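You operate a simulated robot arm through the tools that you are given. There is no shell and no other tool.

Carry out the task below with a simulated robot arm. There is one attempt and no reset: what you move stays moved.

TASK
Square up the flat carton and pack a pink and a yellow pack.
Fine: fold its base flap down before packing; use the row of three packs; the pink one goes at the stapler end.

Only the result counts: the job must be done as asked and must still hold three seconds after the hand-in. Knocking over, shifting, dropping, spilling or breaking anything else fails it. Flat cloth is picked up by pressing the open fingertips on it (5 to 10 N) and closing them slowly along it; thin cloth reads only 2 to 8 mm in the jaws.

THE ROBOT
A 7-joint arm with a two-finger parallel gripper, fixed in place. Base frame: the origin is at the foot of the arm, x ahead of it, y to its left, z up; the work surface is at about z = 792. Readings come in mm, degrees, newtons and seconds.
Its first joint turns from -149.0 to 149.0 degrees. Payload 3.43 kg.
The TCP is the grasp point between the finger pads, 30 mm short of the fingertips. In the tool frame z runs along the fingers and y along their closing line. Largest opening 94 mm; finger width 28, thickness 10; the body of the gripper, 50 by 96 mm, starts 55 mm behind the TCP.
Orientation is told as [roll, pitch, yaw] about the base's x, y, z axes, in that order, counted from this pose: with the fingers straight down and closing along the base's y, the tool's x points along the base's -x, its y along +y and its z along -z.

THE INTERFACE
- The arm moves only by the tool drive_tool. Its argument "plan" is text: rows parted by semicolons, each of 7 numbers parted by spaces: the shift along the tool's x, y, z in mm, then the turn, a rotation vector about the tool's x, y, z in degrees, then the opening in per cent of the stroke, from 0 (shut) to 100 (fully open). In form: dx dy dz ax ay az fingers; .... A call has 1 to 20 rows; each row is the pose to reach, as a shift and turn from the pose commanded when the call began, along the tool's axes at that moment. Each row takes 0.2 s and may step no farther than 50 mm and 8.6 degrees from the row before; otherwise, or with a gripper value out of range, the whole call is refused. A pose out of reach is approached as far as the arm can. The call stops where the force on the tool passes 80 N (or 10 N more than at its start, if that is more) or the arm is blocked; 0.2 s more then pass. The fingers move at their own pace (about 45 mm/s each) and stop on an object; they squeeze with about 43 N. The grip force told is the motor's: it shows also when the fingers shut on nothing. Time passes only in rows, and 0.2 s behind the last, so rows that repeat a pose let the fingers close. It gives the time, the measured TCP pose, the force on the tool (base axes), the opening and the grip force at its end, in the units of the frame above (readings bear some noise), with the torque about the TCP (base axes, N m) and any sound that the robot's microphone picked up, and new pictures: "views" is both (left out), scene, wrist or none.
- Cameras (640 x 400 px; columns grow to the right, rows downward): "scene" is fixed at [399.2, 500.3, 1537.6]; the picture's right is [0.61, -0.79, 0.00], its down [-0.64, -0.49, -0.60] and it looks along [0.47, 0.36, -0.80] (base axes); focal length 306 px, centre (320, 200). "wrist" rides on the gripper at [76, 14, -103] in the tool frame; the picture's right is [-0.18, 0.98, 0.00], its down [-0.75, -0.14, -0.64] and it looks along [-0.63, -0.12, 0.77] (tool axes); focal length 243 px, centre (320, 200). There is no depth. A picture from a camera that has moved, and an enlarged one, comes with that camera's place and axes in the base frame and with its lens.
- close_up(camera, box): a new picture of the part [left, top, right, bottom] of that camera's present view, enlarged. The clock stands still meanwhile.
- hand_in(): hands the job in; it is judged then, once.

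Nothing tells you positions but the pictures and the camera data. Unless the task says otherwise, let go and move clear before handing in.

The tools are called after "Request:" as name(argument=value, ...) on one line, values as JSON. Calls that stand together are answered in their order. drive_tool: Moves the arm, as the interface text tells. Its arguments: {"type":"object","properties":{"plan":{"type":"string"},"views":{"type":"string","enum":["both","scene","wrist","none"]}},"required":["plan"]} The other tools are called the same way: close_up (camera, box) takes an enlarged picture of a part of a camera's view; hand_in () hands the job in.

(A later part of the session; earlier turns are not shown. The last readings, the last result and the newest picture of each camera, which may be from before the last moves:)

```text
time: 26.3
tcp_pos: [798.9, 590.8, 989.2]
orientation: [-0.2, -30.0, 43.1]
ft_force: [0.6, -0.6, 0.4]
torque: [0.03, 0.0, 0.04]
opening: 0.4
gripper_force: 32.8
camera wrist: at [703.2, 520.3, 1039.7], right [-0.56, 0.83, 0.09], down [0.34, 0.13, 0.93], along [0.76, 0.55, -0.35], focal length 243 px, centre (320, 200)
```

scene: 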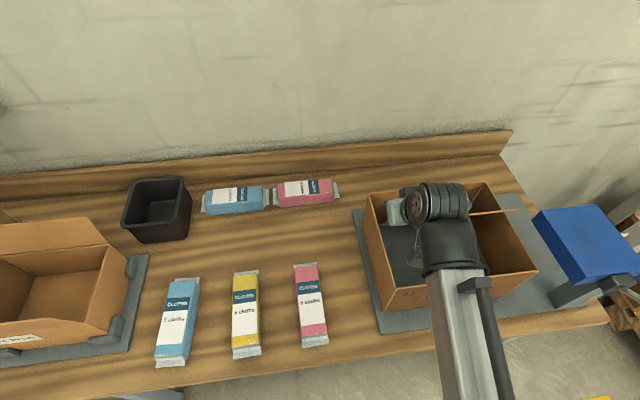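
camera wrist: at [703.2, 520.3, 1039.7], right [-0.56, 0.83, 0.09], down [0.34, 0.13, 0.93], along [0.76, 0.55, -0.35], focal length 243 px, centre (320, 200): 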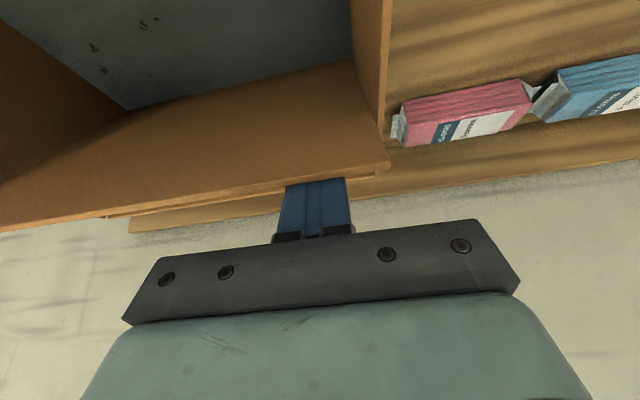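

The flap leans about 30°. I'll slide the fingers to the flap's middle and keep pressing it over while bringing the hand upright.

Request:
drive_tool(plan="-0.7 -25 0.4 0 0 0 0; -1.3 -50 0.8 0 0 0 0; -2 -75 1.2 0 0 0 0; -2.8 -103 1.6 0 0 0 0; 17.1 -103.5 7.4 0 4 0 0; 36.3 -103.7 23.2 0 10 0 0; 36.3 -103.7 23.2 0 10 0 0", views="both")

```text
time: 27.9
tcp_pos: [855.6, 501.0, 953.1]
orientation: [-0.2, -20.0, 43.2]
ft_force: [-0.4, -0.2, 0.5]
torque: [0.03, 0.04, 0.0]
opening: 0.0
gripper_force: 33.0
camera wrist: at [767.1, 438.4, 1022.1], right [-0.55, 0.84, 0.06], down [0.45, 0.23, 0.86], along [0.71, 0.5, -0.51], focal length 243 px, centre (320, 200)
```

scene: 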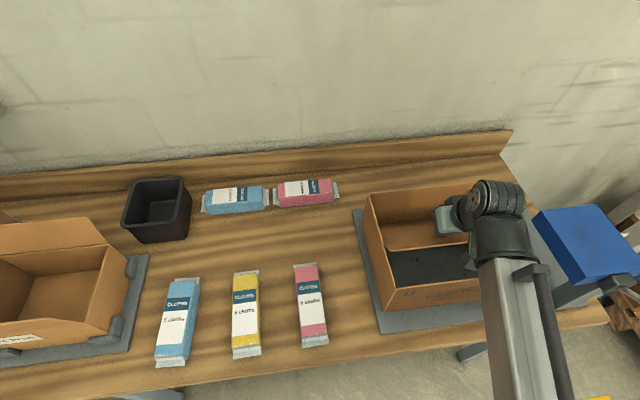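
wrist: 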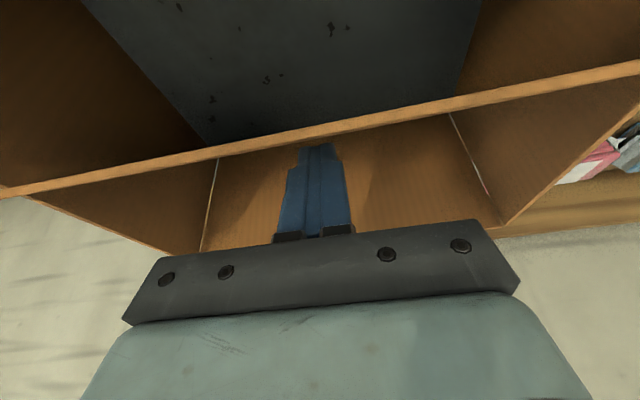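

The flap is over about 45° and following. I'll keep pressing down with the hand coming vertical.

Request:
drive_tool(plan="6 0 10 0 3 0 0; 12.5 -0.1 21 0 6 0 0; 17 -0.1 32 0 9 0 0; 21.3 -0.1 43.6 0 12 0 0; 26 -0.2 53 0 15 0 0; 30.1 -0.2 63.3 0 18 0 0; 39.3 -0.3 81.7 0 20 0 0; 46.4 -0.3 97.4 0 20 0 0; 46.4 -0.3 97.4 0 20 0 0", views="both")

```text
time: 29.9
tcp_pos: [847.3, 492.3, 844.1]
orientation: [-0.2, 0.1, 43.1]
ft_force: [0.1, 0.1, -0.3]
torque: [-0.03, 0.0, 0.0]
opening: 0.0
gripper_force: 33.4
camera wrist: at [782.3, 451.2, 946.2], right [-0.54, 0.84, 0.0], down [0.65, 0.41, 0.64], along [0.54, 0.34, -0.77], focal length 243 px, centre (320, 200)
```

scene: 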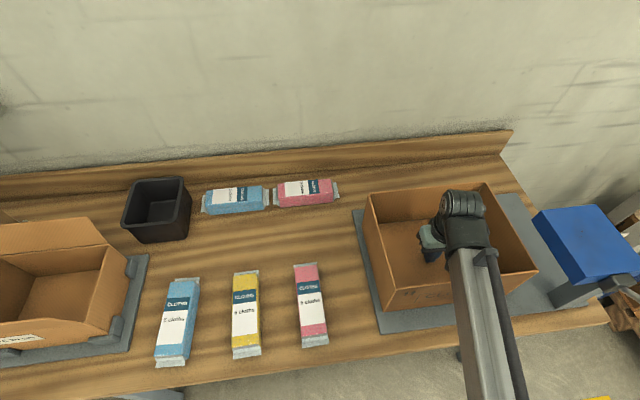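
wrist: 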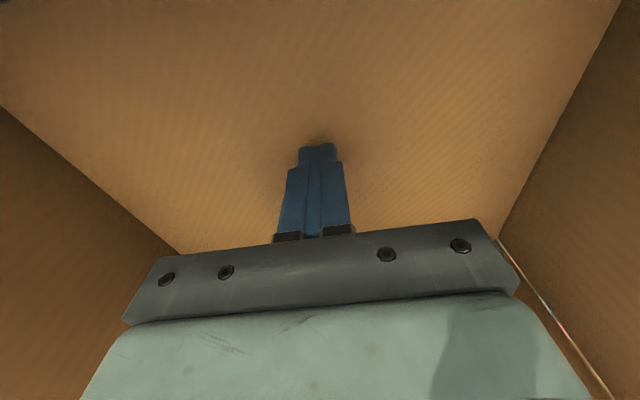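

The flap is nearly flat on the base. I'll press it the last few millimetres with small steps, watching the force.

Request:
drive_tool(plan="0 0 4 0 0 0 0; 0 0 8 0 0 0 0; 0 0 11 0 0 0 0; 0 0 13 0 0 0 0; 0 0 13 0 0 0 0", views="none")

```text
time: 31.1
tcp_pos: [848.7, 492.4, 832.6]
orientation: [-0.2, 0.0, 43.1]
ft_force: [0.6, 0.5, -0.8]
torque: [-0.01, 0.01, -0.01]
opening: 0.0
gripper_force: 32.6
```

Request:
drive_tool(plan="0 0 1.5 0 0 0 0; 0 0 3 0 0 0 0; 0 0 4.5 0 0 0 0; 0 0 4.5 0 0 0 0", views="wrist")

```text
time: 32.1
tcp_pos: [848.8, 493.2, 828.2]
orientation: [-0.3, 0.0, 43.1]
ft_force: [0.5, 0.4, 4.5]
torque: [0.06, -0.06, -0.01]
opening: 0.0
gripper_force: 33.0
camera wrist: at [782.2, 451.3, 929.5], right [-0.54, 0.84, 0.0], down [0.65, 0.41, 0.64], along [0.54, 0.34, -0.77], focal length 243 px, centre (320, 200)
```

wrist: 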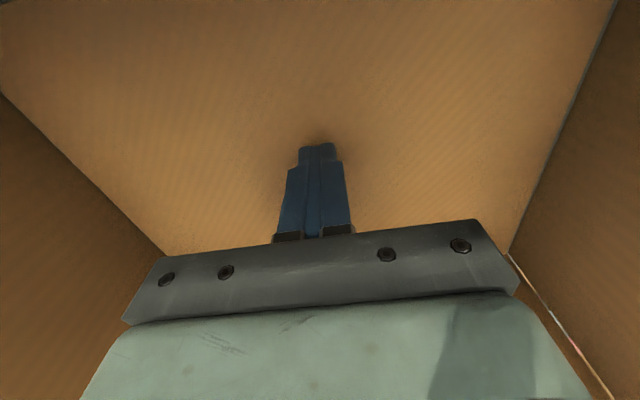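

Contact at z 828 with 4.5 N: the flap is on the base. I'll press a touch more, then lift away and look.

Request:
drive_tool(plan="0 0 1.5 0 0 0 0; 0 0 3 0 0 0 0; 0 0 3 0 0 0 0", views="none")

Request:
drive_tool(plan="0 0 -15 0 0 0 0; 0 0 -40 0 0 0 0; 0 0 -75 0 0 0 0; 0 0 -115 0 0 0 0; 0 0 -155 0 0 0 0; 10 0 -195 0 0 0 0; 40 30 -235 0 0 0 0; 80 60 -265 0 0 0 0; 80 60 -265 0 0 0 0", views="both")

Request:
close_up(camera="scene", box=[350, 150, 570, 330])

```text
time: 32.9
tcp_pos: [847.9, 493.9, 826.4]
orientation: [-0.2, -0.2, 43.1]
ft_force: [4.5, 2.3, 34.2]
torque: [0.33, -0.41, -0.04]
opening: 0.1
gripper_force: 33.2
```

```text
refused: row 7 steps farther than a row can; nothing moved
```

```text
2.22 times, centred on (460, 240) of scene
camera zoom: at [399.2, 500.3, 1537.6], right [0.61, -0.79, 0.0], down [-0.64, -0.49, -0.6], along [0.47, 0.36, -0.8], focal length 680 px, centre (9, 111)
```

zoom: 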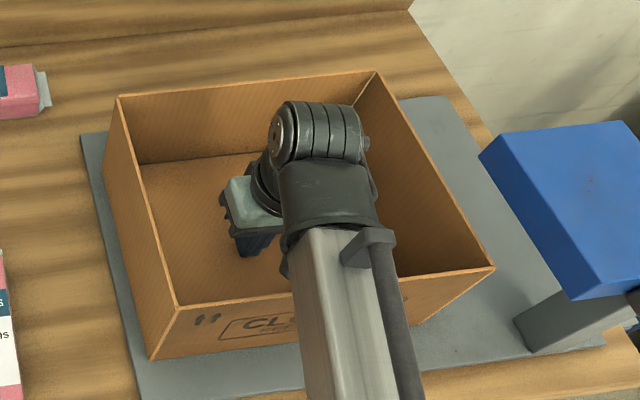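

The base flap lies flat in the squared carton. Lifting away in smaller steps.

Request:
drive_tool(plan="0 0 -15 0 0 0 0; 0 0 -40 0 0 0 0; 0 0 -75 0 0 0 0; 0 0 -115 0 0 0 0; 0 0 -155 0 0 0 0; 10 0 -190 0 0 0 0; 30 20 -220 0 0 0 0; 55 40 -240 0 0 0 0; 80 60 -250 0 0 0 0; 80 60 -250 0 0 0 0", views="both")

Request:
close_up(camera="scene", box=[350, 150, 570, 330])

```text
time: 35.1
tcp_pos: [747.3, 482.3, 1073.8]
orientation: [-0.1, 0.1, 43.0]
ft_force: [0.8, -0.3, 0.1]
torque: [-0.02, -0.02, -0.01]
opening: 0.1
gripper_force: 33.5
camera wrist: at [681.0, 441.0, 1175.9], right [-0.54, 0.84, 0.0], down [0.65, 0.41, 0.64], along [0.54, 0.34, -0.77], focal length 243 px, centre (320, 200)
```

scene: 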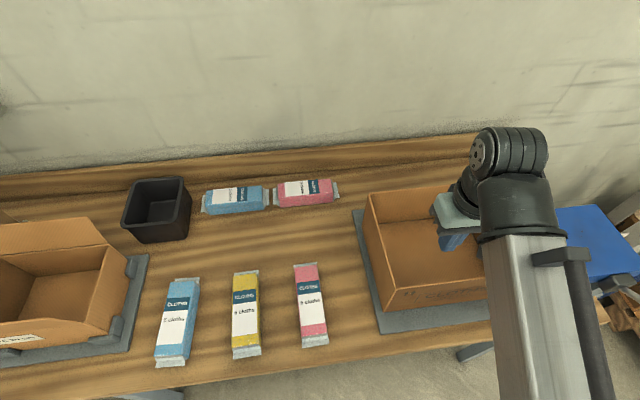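
wrist: 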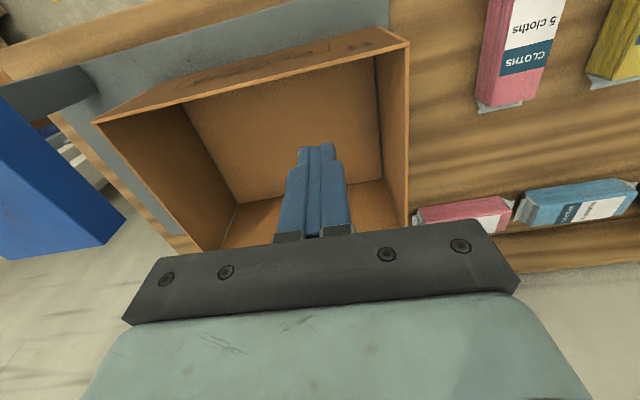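

```text
2.22 times, centred on (460, 240) of scene
camera zoom: at [399.2, 500.3, 1537.6], right [0.61, -0.79, 0.0], down [-0.64, -0.49, -0.6], along [0.47, 0.36, -0.8], focal length 680 px, centre (9, 111)
```

zoom: 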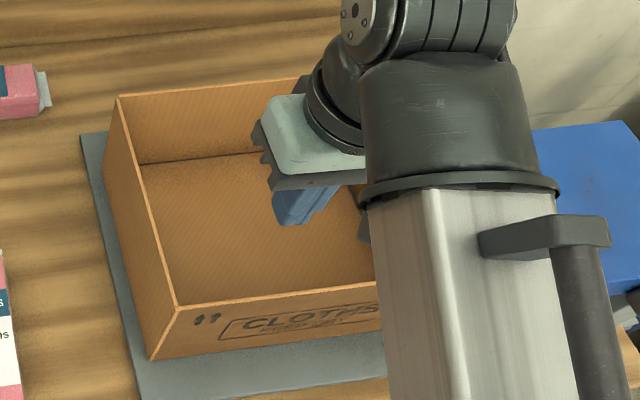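

The flap stays flat and the carton stays square. Next I'll move over the row of three packs to locate the pink and yellow ones precisely.

Request:
drive_tool(plan="6 34 3 0 0 0 20; 11 68 6 0 0 0 50; 16 103 9 0 0 -1 80; 22 138 12 0 0 -2 100; 28 172 16 0 0 -2 100; 33 206 20 0 0 -2 100; 38 241 24 0 0 -2 100; 38 241 24 0 0 -2 100", views="both")

Request:
close_up(camera="wrist", box=[180, 0, 460, 200])

Request:
close_up(camera="scene", box=[220, 250, 350, 370])

Request:
close_up(camera="scene", box=[350, 150, 570, 330])

```text
time: 36.9
tcp_pos: [555.1, 632.3, 1047.9]
orientation: [-0.2, 0.1, 45.1]
ft_force: [0.5, 0.1, 0.1]
torque: [-0.03, 0.02, 0.03]
opening: 94.1
gripper_force: 0.1
camera wrist: at [491.0, 589.0, 1149.7], right [-0.57, 0.82, 0.0], down [0.63, 0.44, 0.64], along [0.53, 0.36, -0.77], focal length 243 px, centre (320, 200)
```

scene: 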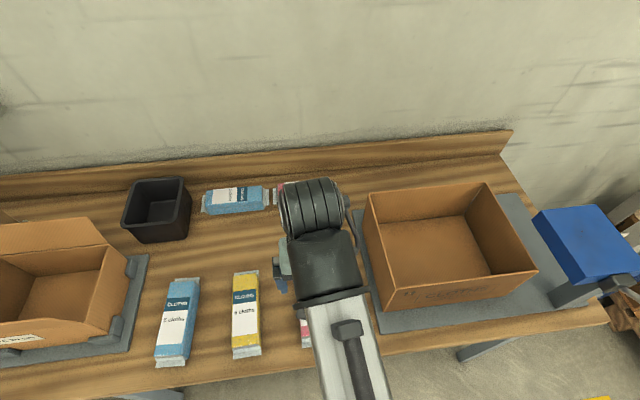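
wrist: 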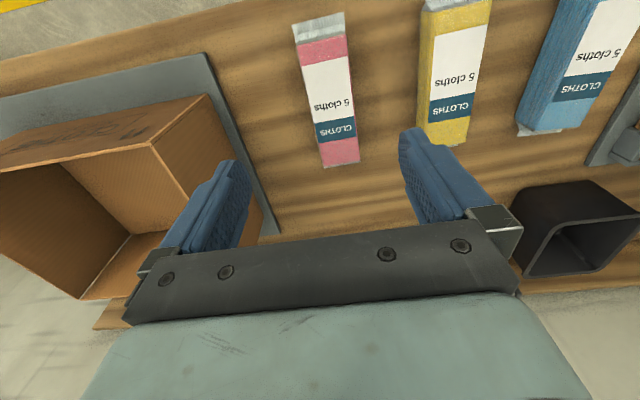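

```text
2.00 times, centred on (320, 100) of wrist
camera zoom: at [491.0, 589.0, 1149.7], right [-0.57, 0.82, 0.0], down [0.63, 0.44, 0.64], along [0.53, 0.36, -0.77], focal length 485 px, centre (320, 400)
```

zoom: 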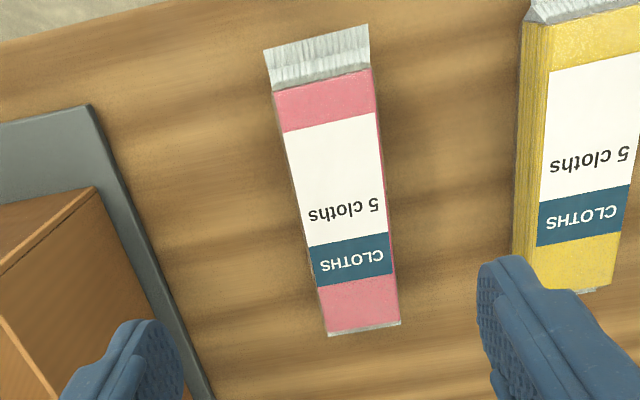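

```text
3.33 times, centred on (285, 310) of scene
camera zoom: at [399.2, 500.3, 1537.6], right [0.61, -0.79, 0.0], down [-0.64, -0.49, -0.6], along [0.47, 0.36, -0.8], focal length 1020 px, centre (437, -167)
```

zoom: 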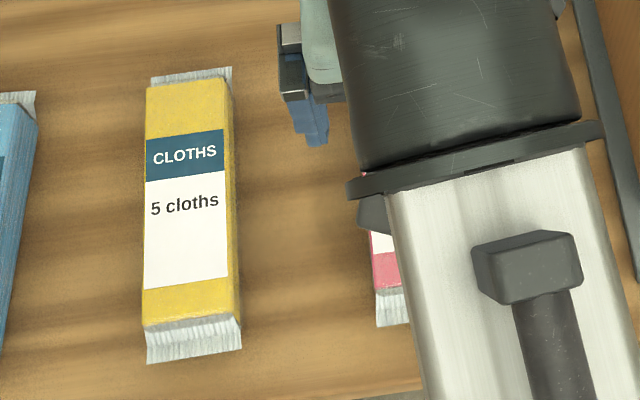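

```text
2.22 times, centred on (460, 240) of scene
camera zoom: at [399.2, 500.3, 1537.6], right [0.61, -0.79, 0.0], down [-0.64, -0.49, -0.6], along [0.47, 0.36, -0.8], focal length 680 px, centre (9, 111)
```

zoom: 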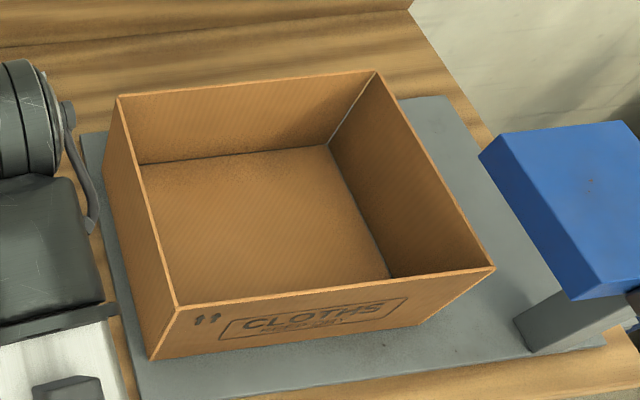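

The carton measures square to within about 1° at all corners and the base is flat. The pink pack's top centre is about (576, 668), with the pack about 55 mm wide and lying at 45.5°. I'll move above it.

Request:
drive_tool(plan="-10 2.5 25 0 0 0 100; -20 5 55 0 0 0 100; -30 7.5 88 0 0 -0.4 100; -40.4 10 120 0 0 -0.4 100; -40.4 10 148 0 0 -0.4 100; -40.4 10 148 0 0 -0.4 100", views="both")

Request:
close_up(camera="wrist", box=[180, 0, 500, 250])

```text
time: 38.3
tcp_pos: [577.9, 667.8, 899.9]
orientation: [-0.2, 0.1, 45.6]
ft_force: [0.3, -0.4, 1.0]
torque: [0.02, -0.01, 0.0]
opening: 93.9
gripper_force: 0.1
camera wrist: at [513.7, 624.2, 1001.3], right [-0.57, 0.82, 0.0], down [0.63, 0.44, 0.64], along [0.53, 0.36, -0.77], focal length 243 px, centre (320, 200)
```

scene: 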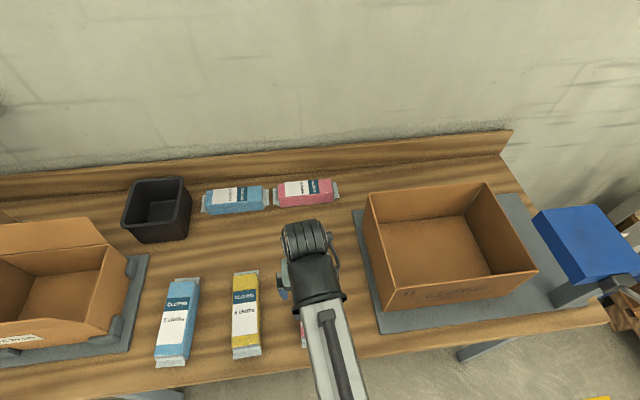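
wrist: 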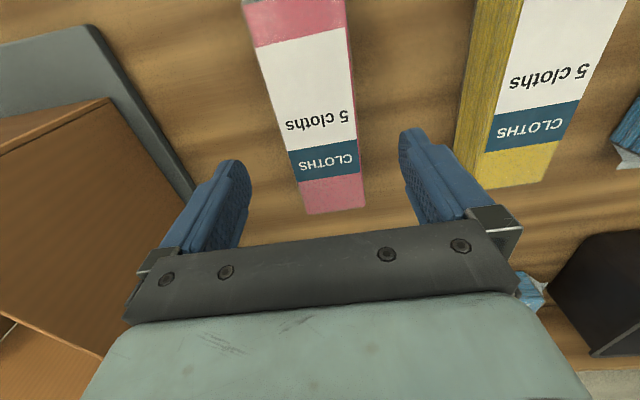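

```text
1.60 times, centred on (340, 125) of wrist
camera zoom: at [513.7, 624.2, 1001.3], right [-0.57, 0.82, 0.0], down [0.63, 0.44, 0.64], along [0.53, 0.36, -0.77], focal length 388 px, centre (288, 320)
```

zoom: 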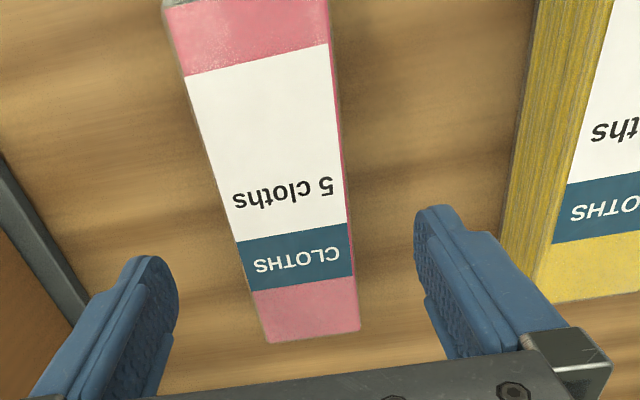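

The gripper is centred over the pink pack. I'll go down and close on it.

Request:
drive_tool(plan="0 0 20 0 0 0 100; 0 0 40 0 0 0 100; 0 0 56 0 0 0 100; 0 0 68 0 0 0 100; 0 0 74 0 0 0 100; 0 0 74 0 0 0 100", views="wrist")

```text
time: 39.7
tcp_pos: [577.8, 666.8, 827.6]
orientation: [-0.2, 0.1, 45.4]
ft_force: [0.3, -0.1, 0.1]
torque: [-0.03, 0.01, 0.0]
opening: 93.7
gripper_force: 0.1
camera wrist: at [513.6, 623.8, 928.7], right [-0.57, 0.82, 0.0], down [0.63, 0.44, 0.64], along [0.53, 0.36, -0.77], focal length 243 px, centre (320, 200)
```

wrist: 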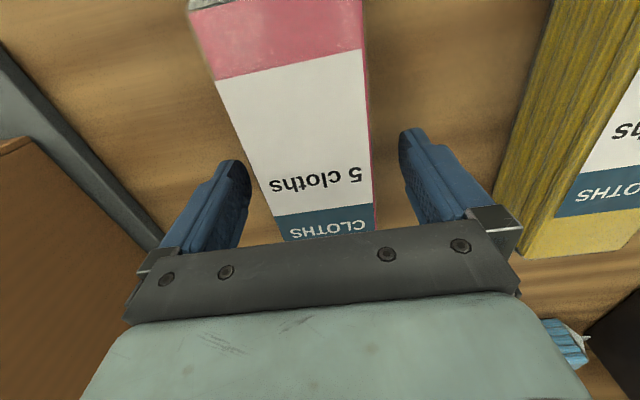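

Request:
drive_tool(plan="0 0 1 0 0 0 75; 0 0 1 0 0 0 55; 0 0 1 0 0 0 35; 0 0 1 0 0 0 20; 0 0 1 0 0 0 20; 0 0 1 0 0 0 20", views="wrist")

```text
time: 41.1
tcp_pos: [578.0, 666.8, 827.0]
orientation: [-0.1, 0.1, 45.5]
ft_force: [0.6, -0.3, 2.6]
torque: [-0.01, -0.07, 0.07]
opening: 63.4
gripper_force: 42.7
camera wrist: at [513.9, 623.8, 927.8], right [-0.57, 0.82, 0.0], down [0.63, 0.44, 0.64], along [0.53, 0.36, -0.77], focal length 243 px, centre (320, 200)
```

wrist: 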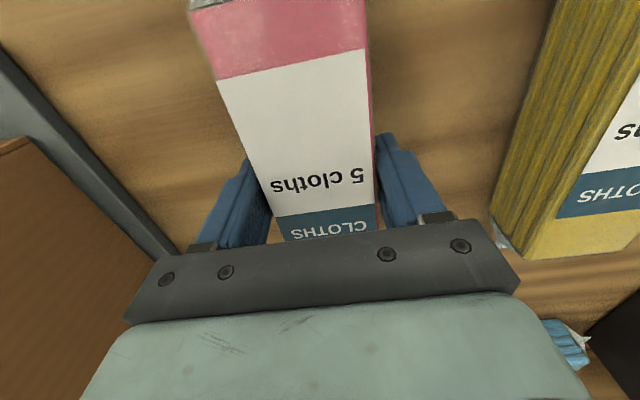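

The pink pack is held, about 63 mm wide at 43 N. I'll lift it straight up.

Request:
drive_tool(plan="0 0 -8 0 0 0 20; 0 0 -25 0 0 0 20; 0 0 -50 0 0 0 20; 0 0 -85 0 0 0 20; 0 0 -125 0 0 0 20; 0 0 -170 0 0 0 20; 0 0 -218 0 0 0 20; 0 0 -218 0 0 0 20", views="both")

```text
time: 42.9
tcp_pos: [578.2, 668.6, 1044.1]
orientation: [-0.2, 0.1, 45.4]
ft_force: [0.1, -0.8, 0.2]
torque: [0.01, 0.0, -0.04]
opening: 19.2
gripper_force: 0.0
camera wrist: at [514.0, 624.2, 1145.9], right [-0.57, 0.82, 0.0], down [0.63, 0.44, 0.64], along [0.53, 0.36, -0.77], focal length 243 px, centre (320, 200)
```

scene: 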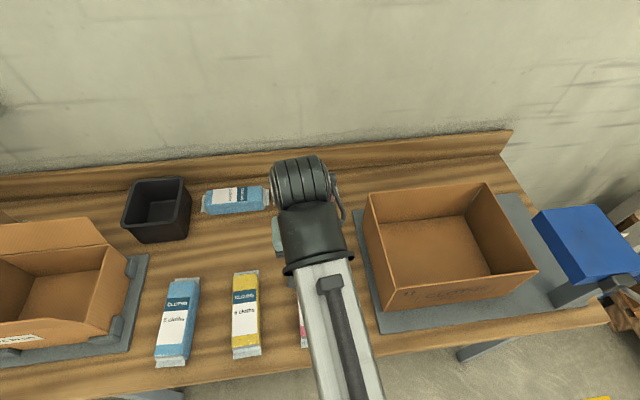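
wrist: 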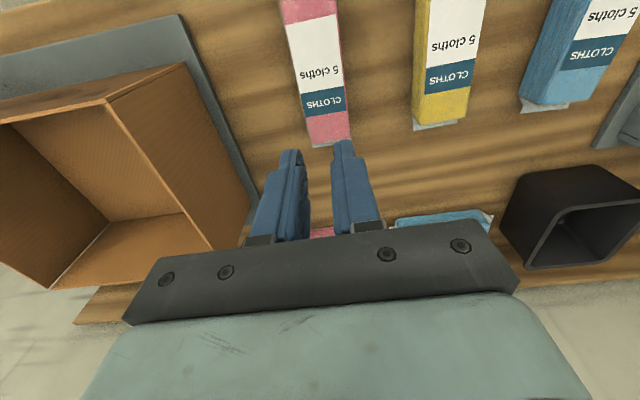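

The fingers slipped off and the pack stayed on the bench. I'll look closely at its position and height before gripping again lower down.

Request:
close_up(camera="wrist", box=[240, 0, 400, 160])

Request:
close_up(camera="wrist", box=[380, 0, 520, 150])

Request:
close_up(camera="scene", box=[150, 260, 270, 370])

```text
2.50 times, centred on (320, 80) of wrist
camera zoom: at [514.0, 624.2, 1145.9], right [-0.57, 0.82, 0.0], down [0.63, 0.44, 0.64], along [0.53, 0.36, -0.77], focal length 606 px, centre (320, 500)
```

zoom: 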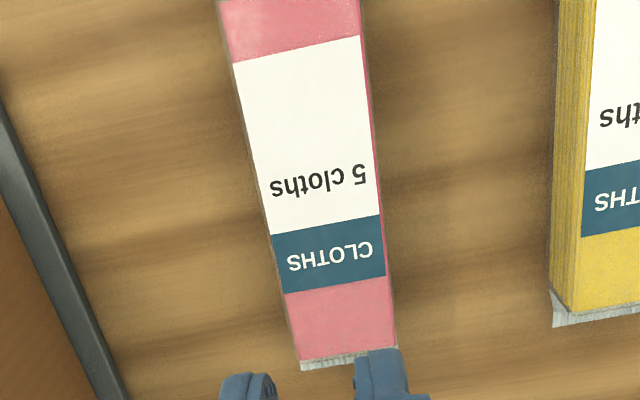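

```text
2.67 times, centred on (450, 75) of wrist
camera zoom: at [514.0, 624.2, 1145.9], right [-0.57, 0.82, 0.0], down [0.63, 0.44, 0.64], along [0.53, 0.36, -0.77], focal length 647 px, centre (-27, 533)
```

zoom: 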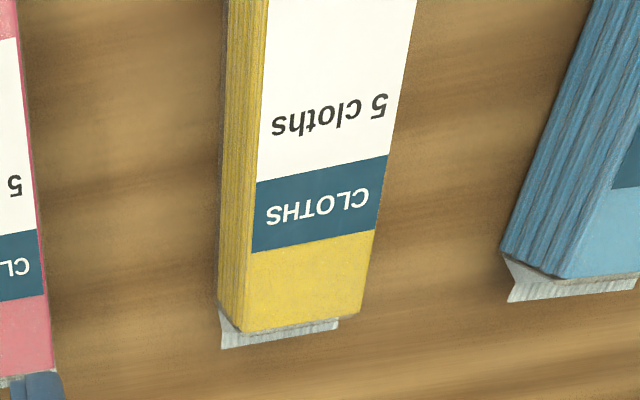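

```text
3.64 times, centred on (210, 315) of scene
camera zoom: at [399.2, 500.3, 1537.6], right [0.61, -0.79, 0.0], down [-0.64, -0.49, -0.6], along [0.47, 0.36, -0.8], focal length 1113 px, centre (720, -218)
```

zoom: 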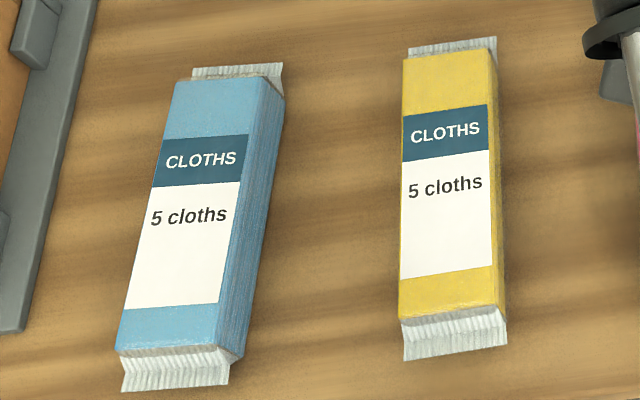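

The packs are box-shaped and about 34 mm tall (top at z 826), so my grip was too high. I'll re-open, go down until the fingertips almost touch the bench, and try a slower grip.

Request:
drive_tool(plan="0 0 30 0 0 0 60; 0 0 70 0 0 0 100; 0 0 110 0 0 0 100; 0 0 150 0 0 0 100; 0 0 185 0 0 0 100; 0 0 205 0 0 0 100; 0 0 216 0 0 0 100; 0 0 221 0 0 0 100; 0 0 221 0 0 0 100", views="wrist")

```text
time: 44.9
tcp_pos: [579.8, 666.9, 822.9]
orientation: [-0.1, 0.0, 45.5]
ft_force: [0.4, -0.6, -0.8]
torque: [0.02, 0.02, -0.02]
opening: 94.1
gripper_force: 0.1
camera wrist: at [514.4, 623.4, 924.5], right [-0.57, 0.82, 0.0], down [0.63, 0.44, 0.64], along [0.53, 0.36, -0.77], focal length 243 px, centre (320, 200)
```

wrist: 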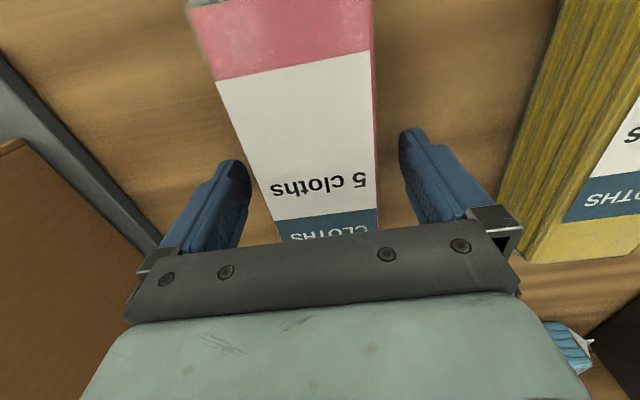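

Request:
drive_tool(plan="0 0 0 0 0 0 60; 0 0 0 0 0 0 30; 0 0 0 0 0 0 0; 0 0 0 0 0 0 0; 0 0 0 0 0 0 0; 0 0 0 0 0 0 0; 0 0 0 0 0 0 0", views="wrist")

Request:
drive_tool(plan="0 0 -2 0 0 0 0; 0 0 -4 0 0 0 0; 0 0 -6 0 0 0 0; 0 0 -8 0 0 0 0; 0 0 -8 0 0 0 0", views="both")

```text
time: 46.5
tcp_pos: [578.7, 667.0, 823.2]
orientation: [-0.3, 0.1, 45.5]
ft_force: [-0.5, 0.3, 0.6]
torque: [-0.03, 0.03, -0.03]
opening: 63.2
gripper_force: 43.1
camera wrist: at [514.4, 623.4, 924.6], right [-0.57, 0.82, 0.0], down [0.63, 0.44, 0.64], along [0.53, 0.36, -0.77], focal length 243 px, centre (320, 200)
```

wrist: 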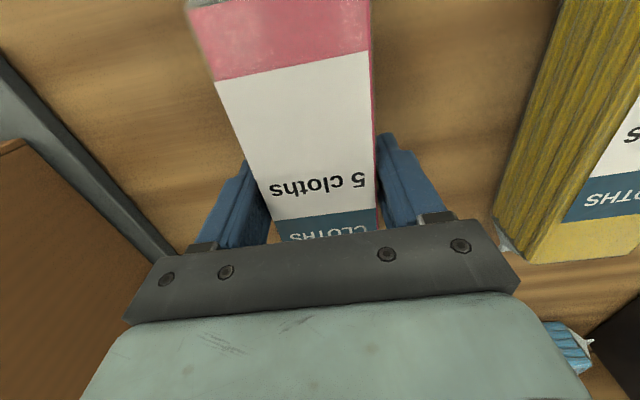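

```text
time: 47.7
tcp_pos: [578.9, 666.9, 831.5]
orientation: [-0.2, 0.2, 45.5]
ft_force: [0.6, -0.7, -0.4]
torque: [0.01, 0.01, 0.04]
opening: 63.5
gripper_force: 43.1
camera wrist: at [513.8, 623.5, 933.1], right [-0.57, 0.82, 0.0], down [0.63, 0.44, 0.64], along [0.53, 0.36, -0.77], focal length 243 px, centre (320, 200)
```

scene: 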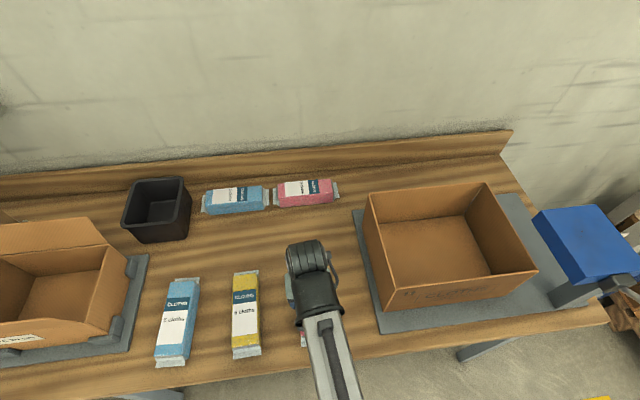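
wrist: 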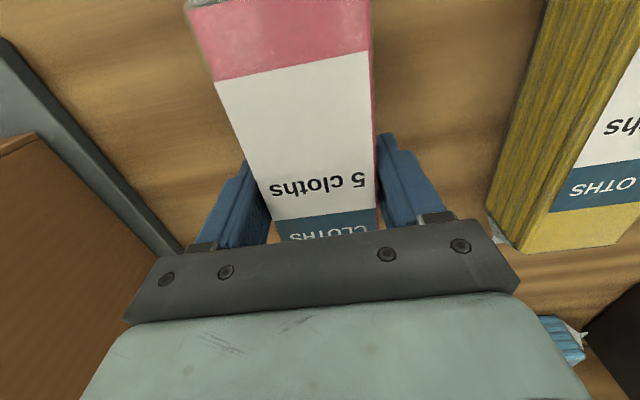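

The pack rises with the gripper this time. I'll continue the lift in gentle steps.

Request:
drive_tool(plan="0 0 -5 0 0 0 0; 0 0 -11 0 0 0 0; 0 0 -18 0 0 0 0; 0 0 -26 0 0 0 0; 0 0 -35 0 0 0 0; 0 0 -45 0 0 0 0; 0 0 -52 0 0 0 0; 0 0 -55 0 0 0 0; 0 0 -55 0 0 0 0", views="wrist")

```text
time: 49.7
tcp_pos: [578.3, 667.4, 885.9]
orientation: [-0.2, 0.0, 45.5]
ft_force: [-0.1, 0.9, -0.9]
torque: [0.02, -0.01, 0.0]
opening: 63.3
gripper_force: 42.7
camera wrist: at [513.6, 623.8, 987.7], right [-0.57, 0.82, 0.0], down [0.63, 0.44, 0.64], along [0.53, 0.36, -0.77], focal length 243 px, centre (320, 200)
```

wrist: 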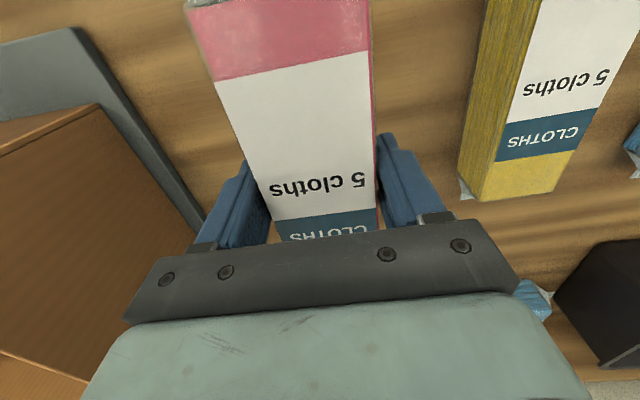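

Holding well. I'll lift to a travel height above the carton walls.

Request:
drive_tool(plan="0 0 -10 0 0 0 0; 0 0 -25 0 0 0 0; 0 0 -45 0 0 0 0; 0 0 -67 0 0 0 0; 0 0 -89 0 0 0 0; 0 0 -111 0 0 0 0; 0 0 -131 0 0 0 0; 0 0 -146 0 0 0 0; 0 0 -154 0 0 0 0; 0 0 -154 0 0 0 0", views="wrist")

```text
time: 51.9
tcp_pos: [578.0, 669.1, 1041.1]
orientation: [-0.3, 0.1, 45.5]
ft_force: [0.2, -0.2, -0.6]
torque: [-0.04, -0.02, 0.0]
opening: 63.2
gripper_force: 42.9
camera wrist: at [513.1, 624.5, 1142.5], right [-0.57, 0.82, 0.0], down [0.63, 0.44, 0.64], along [0.53, 0.36, -0.77], focal length 243 px, centre (320, 200)
```

wrist: 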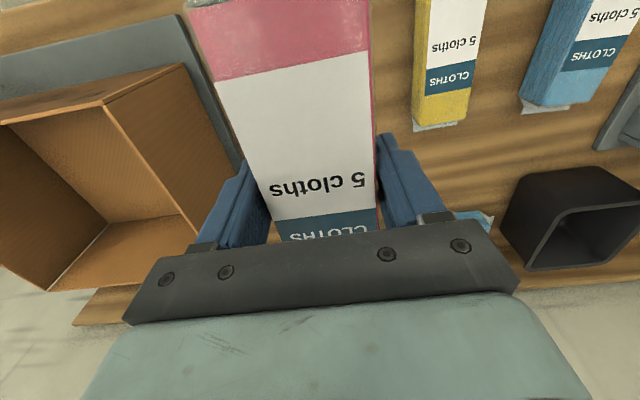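

The pink pack is secure at travel height. I'll carry it over to above the stapler end of the carton.

Request:
drive_tool(plan="-2.1 -11.7 0 0 0 0 0; -5.6 -31.2 0 0 0 0 0; -10.5 -58.5 0 0 0 0 0; -16.4 -91.6 0 0 0 0 0; -22.7 -126.7 0 0 0 0 0; -29 -161.8 0 0 0 0.3 0; -35.2 -196.9 0 0 0 0.6 0; -41.5 -232 0 0 0 0.9 0; -47.8 -267.1 0 0 0 1.2 0; -53.7 -300.2 0 0 0 1.2 0; -59.3 -331.4 0 0 0 1.2 0; -64.2 -358.7 0 0 0 1.2 0; -67.7 -378.2 0 0 0 1.2 0; -69.8 -389.9 0 0 0 1.2 0; -69.8 -389.9 0 0 0 1.2 0", views="both")

```text
time: 55.1
tcp_pos: [904.7, 443.9, 1041.0]
orientation: [-0.2, 0.1, 44.3]
ft_force: [0.2, 0.7, -1.3]
torque: [-0.03, -0.01, 0.01]
opening: 63.3
gripper_force: 43.0
camera wrist: at [839.7, 401.4, 1142.6], right [-0.55, 0.83, 0.0], down [0.64, 0.43, 0.64], along [0.54, 0.35, -0.77], focal length 243 px, centre (320, 200)
```

scene: 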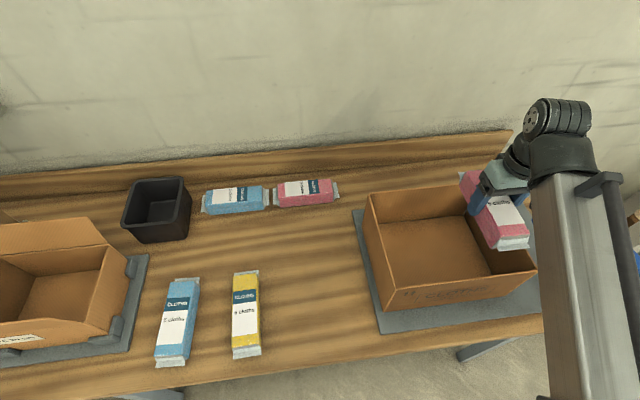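
wrist: 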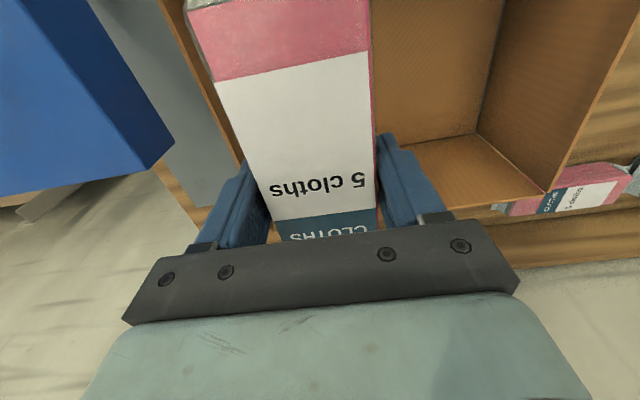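

The pack hangs correctly above the stapler end (s about 326, w about 954). I'll tilt slightly for reach and lower it into the carton, checking partway.

Request:
drive_tool(plan="-1 0 5 0 -3 0 0; -2 0 15 0 -6 0 0; -3 0 30 0 -8 0 0; -3 0 50 0 -8 0 0; -3 0 70 0 -8 0 0; -3 0 90 0 -8 0 0; -3 0 108 0 -8 0 0; -3 0 120 0 -8 0 0; -3 0 120 0 -8 0 0", views="both")

```text
time: 57.1
tcp_pos: [907.4, 446.3, 921.5]
orientation: [-0.2, -8.0, 44.3]
ft_force: [-0.1, 0.1, -0.7]
torque: [0.03, 0.01, -0.01]
opening: 63.2
gripper_force: 42.9
camera wrist: at [832.1, 394.0, 1011.2], right [-0.56, 0.83, 0.02], down [0.57, 0.36, 0.74], along [0.61, 0.42, -0.67], focal length 243 px, centre (320, 200)
```

scene: 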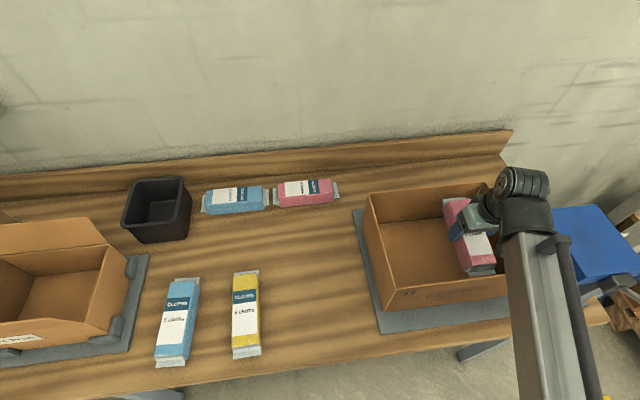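
wrist: 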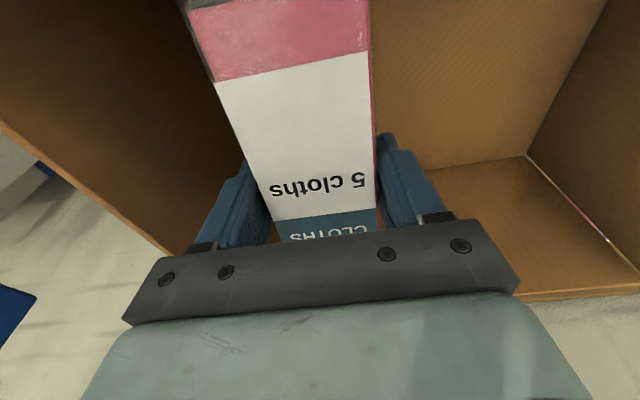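

Request:
drive_tool(plan="2.1 0 14.9 0 0 0 0; 4.2 0 29.7 0 0 0 0; 6.3 0 44.6 0 0 0 0; 8.1 0 57.4 0 0 0 0; 9.5 0 67.3 0 0 0 0; 10.2 0 72.3 0 0 0 0; 10.2 0 72.3 0 0 0 0", views="both")

```text
time: 58.7
tcp_pos: [907.2, 447.6, 848.9]
orientation: [-0.3, -8.0, 44.3]
ft_force: [3.4, 1.8, 16.3]
torque: [-0.69, 0.83, 0.08]
opening: 63.4
gripper_force: 42.9
camera wrist: at [832.4, 394.1, 939.3], right [-0.56, 0.83, 0.02], down [0.57, 0.36, 0.74], along [0.61, 0.42, -0.67], focal length 243 px, centre (320, 200)
```

scene: 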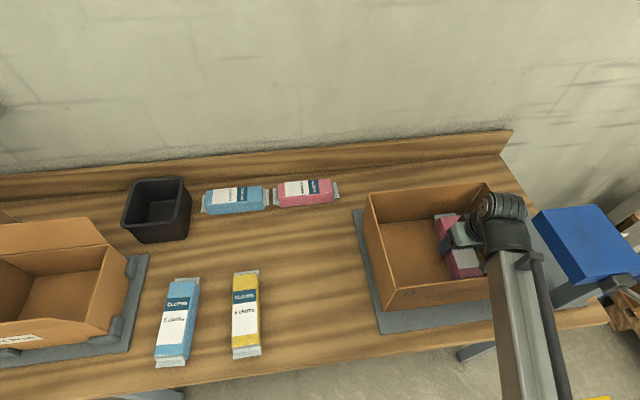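
wrist: 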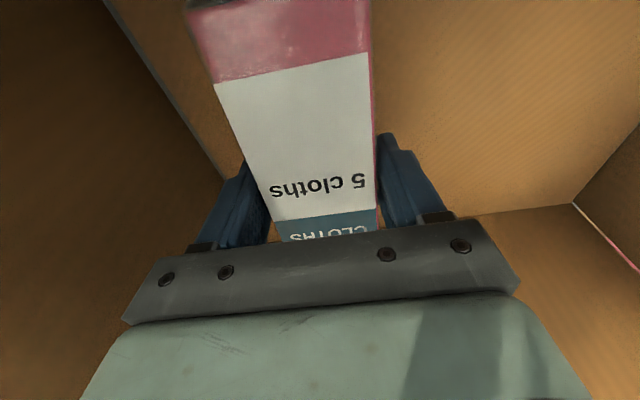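

The pack's front edge rests on the base with light contact. I'll reduce the tilt slightly and release it.

Request:
drive_tool(plan="0 0 0 0 1 0 0; 0.2 0 1 0 2 0 0; 0.4 0 2.5 0 3 0 0; 0.4 0 2.5 0 3 0 0", views="none")

```text
time: 59.7
tcp_pos: [906.5, 447.0, 846.6]
orientation: [-0.2, -4.9, 44.3]
ft_force: [0.8, 0.8, 6.4]
torque: [-0.3, 0.39, -0.04]
opening: 63.5
gripper_force: 43.3
```

Request:
drive_tool(plan="0.2 0 1.5 0 1 0 0; 0.4 0 3 0 2 0 0; 0.5 0 5 0 3 0 0; 0.5 0 5 0 3 0 0", views="wrist")

```text
time: 60.7
tcp_pos: [907.5, 445.6, 841.0]
orientation: [-0.3, -1.9, 44.4]
ft_force: [1.4, 1.5, 8.7]
torque: [-0.43, 0.49, 0.1]
opening: 63.3
gripper_force: 43.1
camera wrist: at [839.2, 401.0, 940.3], right [-0.55, 0.83, 0.0], down [0.62, 0.41, 0.67], along [0.55, 0.37, -0.74], focal length 243 px, centre (320, 200)
```

wrist: 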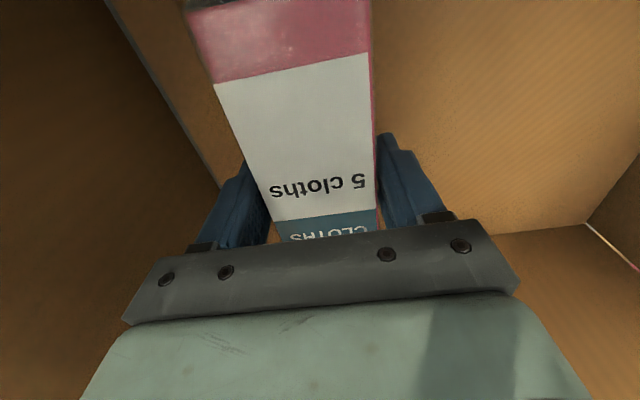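

Request:
drive_tool(plan="0 0 1.5 0 1 0 0; 0 0 3 0 1.9 0 0; 0 0 3 0 1.9 0 0", views="none")

```text
time: 61.5
tcp_pos: [907.5, 445.7, 839.7]
orientation: [-0.3, 0.0, 44.3]
ft_force: [3.0, 2.1, 21.4]
torque: [0.69, -0.61, -0.01]
opening: 63.6
gripper_force: 42.6
```

The pack is level and resting on the base. Releasing it now and rising straight up.

Request:
drive_tool(plan="0 0 -1.5 0 0 0 0; 0 0 -1.5 0 0 0 75; 0 0 -1.5 0 0 0 85; 0 0 -1.5 0 0 0 88; 0 0 -1.5 0 0 0 88", views="wrist")

```text
time: 62.7
tcp_pos: [907.8, 446.7, 838.9]
orientation: [-0.2, 0.0, 44.2]
ft_force: [0.4, 0.0, 0.2]
torque: [0.02, 0.02, 0.01]
opening: 83.1
gripper_force: 0.1
camera wrist: at [841.9, 403.2, 940.9], right [-0.55, 0.83, 0.0], down [0.64, 0.43, 0.64], along [0.54, 0.35, -0.77], focal length 243 px, centre (320, 200)
```

wrist: 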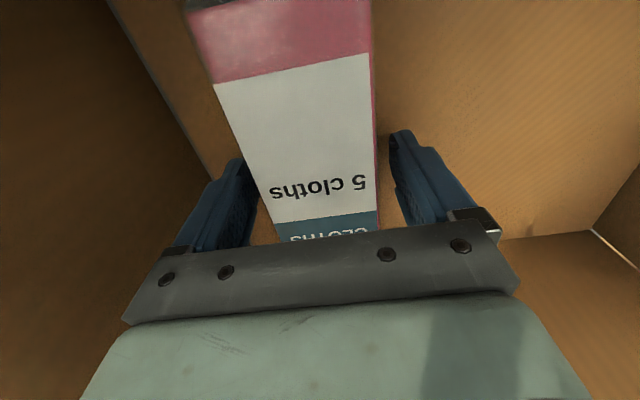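

The pink pack is released in the carton's stapler end. I'll lift out and go over the yellow pack for a look.

Request:
drive_tool(plan="0 0 -15 0 0 0 88; 0 0 -50 0 0 0 88; 0 0 -95 0 0 0 88; 0 0 -140 0 0 0 88; 3 14 -180 0 0 0 88; 10 44 -208 0 0 0 100; 20 85 -211 0 0 0 100; 30 128 -211 0 0 0 100; 41 171 -211 0 0 0 100; 51 214 -211 0 0 0 100; 61 257 -211 0 0 0 100; 71.5 300 -211 0 0 0 100; 82 343 -211 0 0 -0.5 100; 92 386 -211 0 0 -1 100; 102 428 -211 0 0 -1.2 100; 111 467 -211 0 0 -1.2 100; 118 498 -211 0 0 -1.2 100; 123 518 -211 0 0 -1.2 100; 125.2 526 -211 0 0 -1.2 100; 125.2 526 -211 0 0 -1.2 100", views="both")

Request:
close_up(camera="scene", box=[350, 150, 570, 330])

Request:
close_up(camera="wrist", box=[220, 0, 500, 200])

```text
time: 66.9
tcp_pos: [449.1, 737.7, 1049.4]
orientation: [-0.2, 0.0, 45.5]
ft_force: [0.5, -0.2, 1.0]
torque: [-0.03, -0.02, -0.01]
opening: 93.9
gripper_force: 0.1
camera wrist: at [384.4, 692.0, 1149.8], right [-0.57, 0.82, 0.0], down [0.63, 0.44, 0.64], along [0.53, 0.37, -0.77], focal length 243 px, centre (320, 200)
```

scene: 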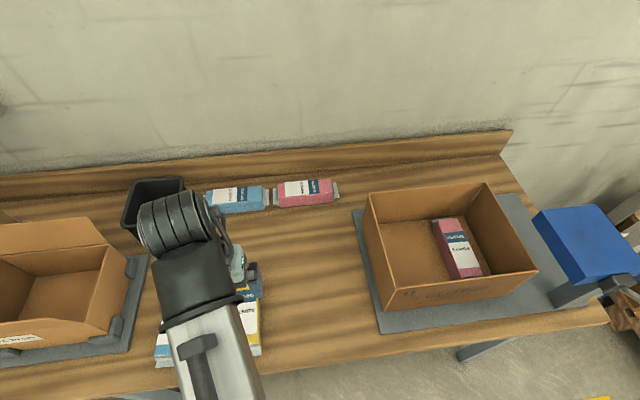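
wrist: 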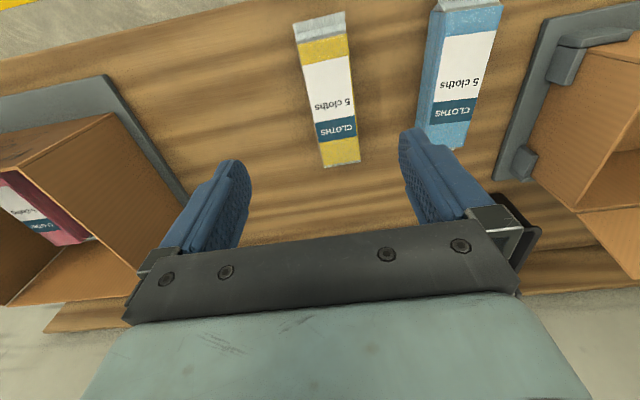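

```text
2.22 times, centred on (460, 240) of scene
camera zoom: at [399.2, 500.3, 1537.6], right [0.61, -0.79, 0.0], down [-0.64, -0.49, -0.6], along [0.47, 0.36, -0.8], focal length 680 px, centre (9, 111)
```

zoom: 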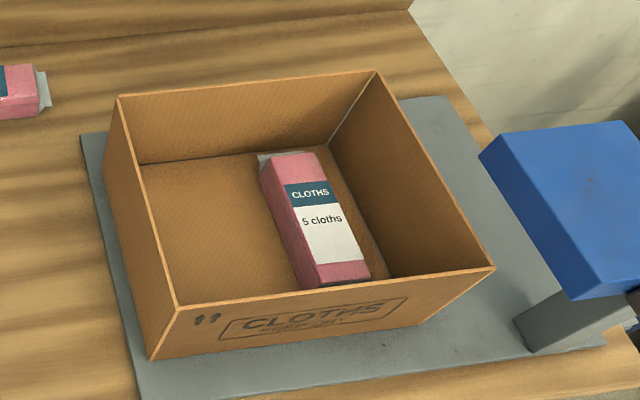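

```text
2.00 times, centred on (360, 100) of wrist
camera zoom: at [384.4, 692.0, 1149.8], right [-0.57, 0.82, 0.0], down [0.63, 0.44, 0.64], along [0.53, 0.37, -0.77], focal length 485 px, centre (240, 400)
```

zoom: 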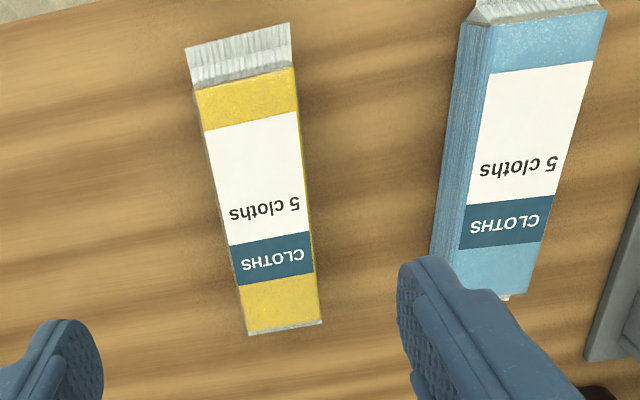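

The pink pack lies flat at the stapler end. The yellow pack's centre is about (470, 772) at 46°, so I'll move above it and go down to grip near the bench.

Request:
drive_tool(plan="-10 2.3 20 0 0 -0.2 100; -20 4.6 50 0 0 -0.5 100; -30 7 85 0 0 -0.5 100; -39.3 9.3 120 0 0 -0.5 100; -39.3 9.3 149 0 0 -0.5 100; -39.3 9.3 149 0 0 -0.5 100", views="wrist")

Request:
close_up(camera="wrist", box=[180, 0, 500, 250])

```text
time: 68.3
tcp_pos: [470.9, 771.2, 897.6]
orientation: [-0.2, -0.1, 46.1]
ft_force: [0.3, 0.5, -0.1]
torque: [-0.01, 0.0, -0.02]
opening: 94.0
gripper_force: 0.1
camera wrist: at [406.8, 725.4, 999.7], right [-0.58, 0.82, 0.0], down [0.62, 0.45, 0.64], along [0.53, 0.37, -0.77], focal length 243 px, centre (320, 200)
```

wrist: 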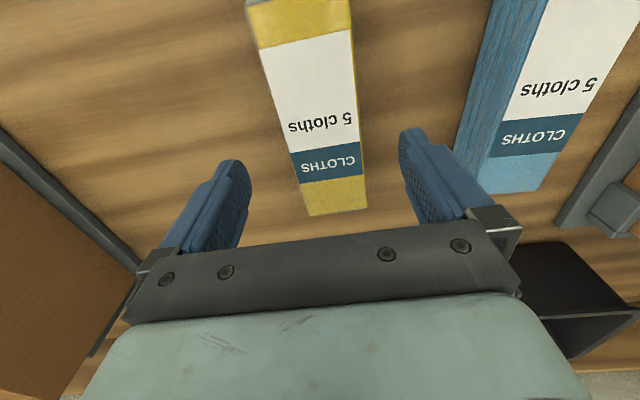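

```text
1.60 times, centred on (340, 125) of wrist
camera zoom: at [406.8, 725.4, 999.7], right [-0.58, 0.82, 0.0], down [0.62, 0.45, 0.64], along [0.53, 0.37, -0.77], focal length 388 px, centre (288, 320)
```

zoom: 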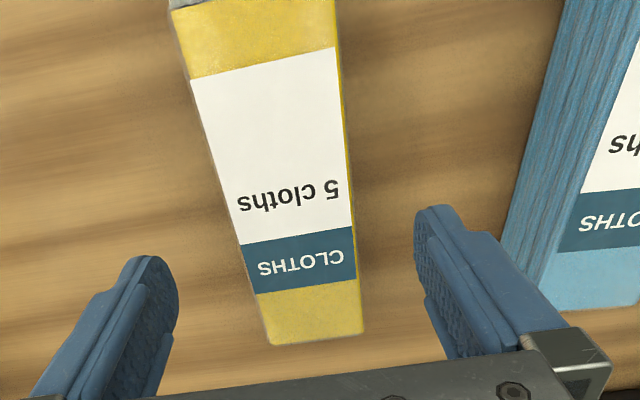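

Request:
drive_tool(plan="0 1 20 0 0 0 100; 0 2 40 0 0 0 100; 0 2 56 0 0 0 100; 0 2 66 0 0 0 100; 0 2 72 0 0 0 100; 0 2 74 0 0 0 100; 0 2 74 0 0 0 100", views="wrist")

```text
time: 69.9
tcp_pos: [469.2, 770.5, 824.2]
orientation: [-0.2, 0.0, 46.0]
ft_force: [-0.3, 0.0, 1.1]
torque: [0.01, 0.04, 0.01]
opening: 94.1
gripper_force: 0.0
camera wrist: at [405.6, 726.5, 926.6], right [-0.58, 0.82, 0.0], down [0.62, 0.45, 0.64], along [0.53, 0.37, -0.77], focal length 243 px, centre (320, 200)
```

wrist: 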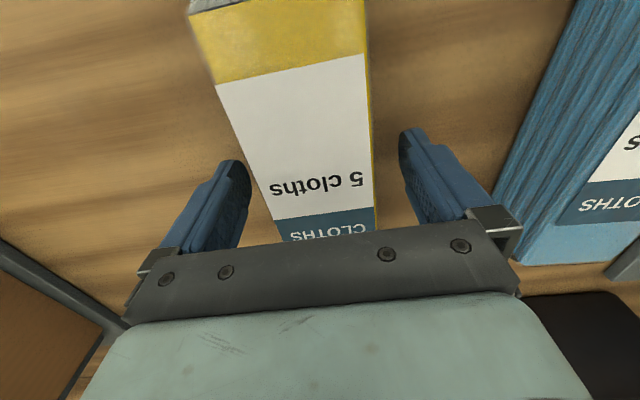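

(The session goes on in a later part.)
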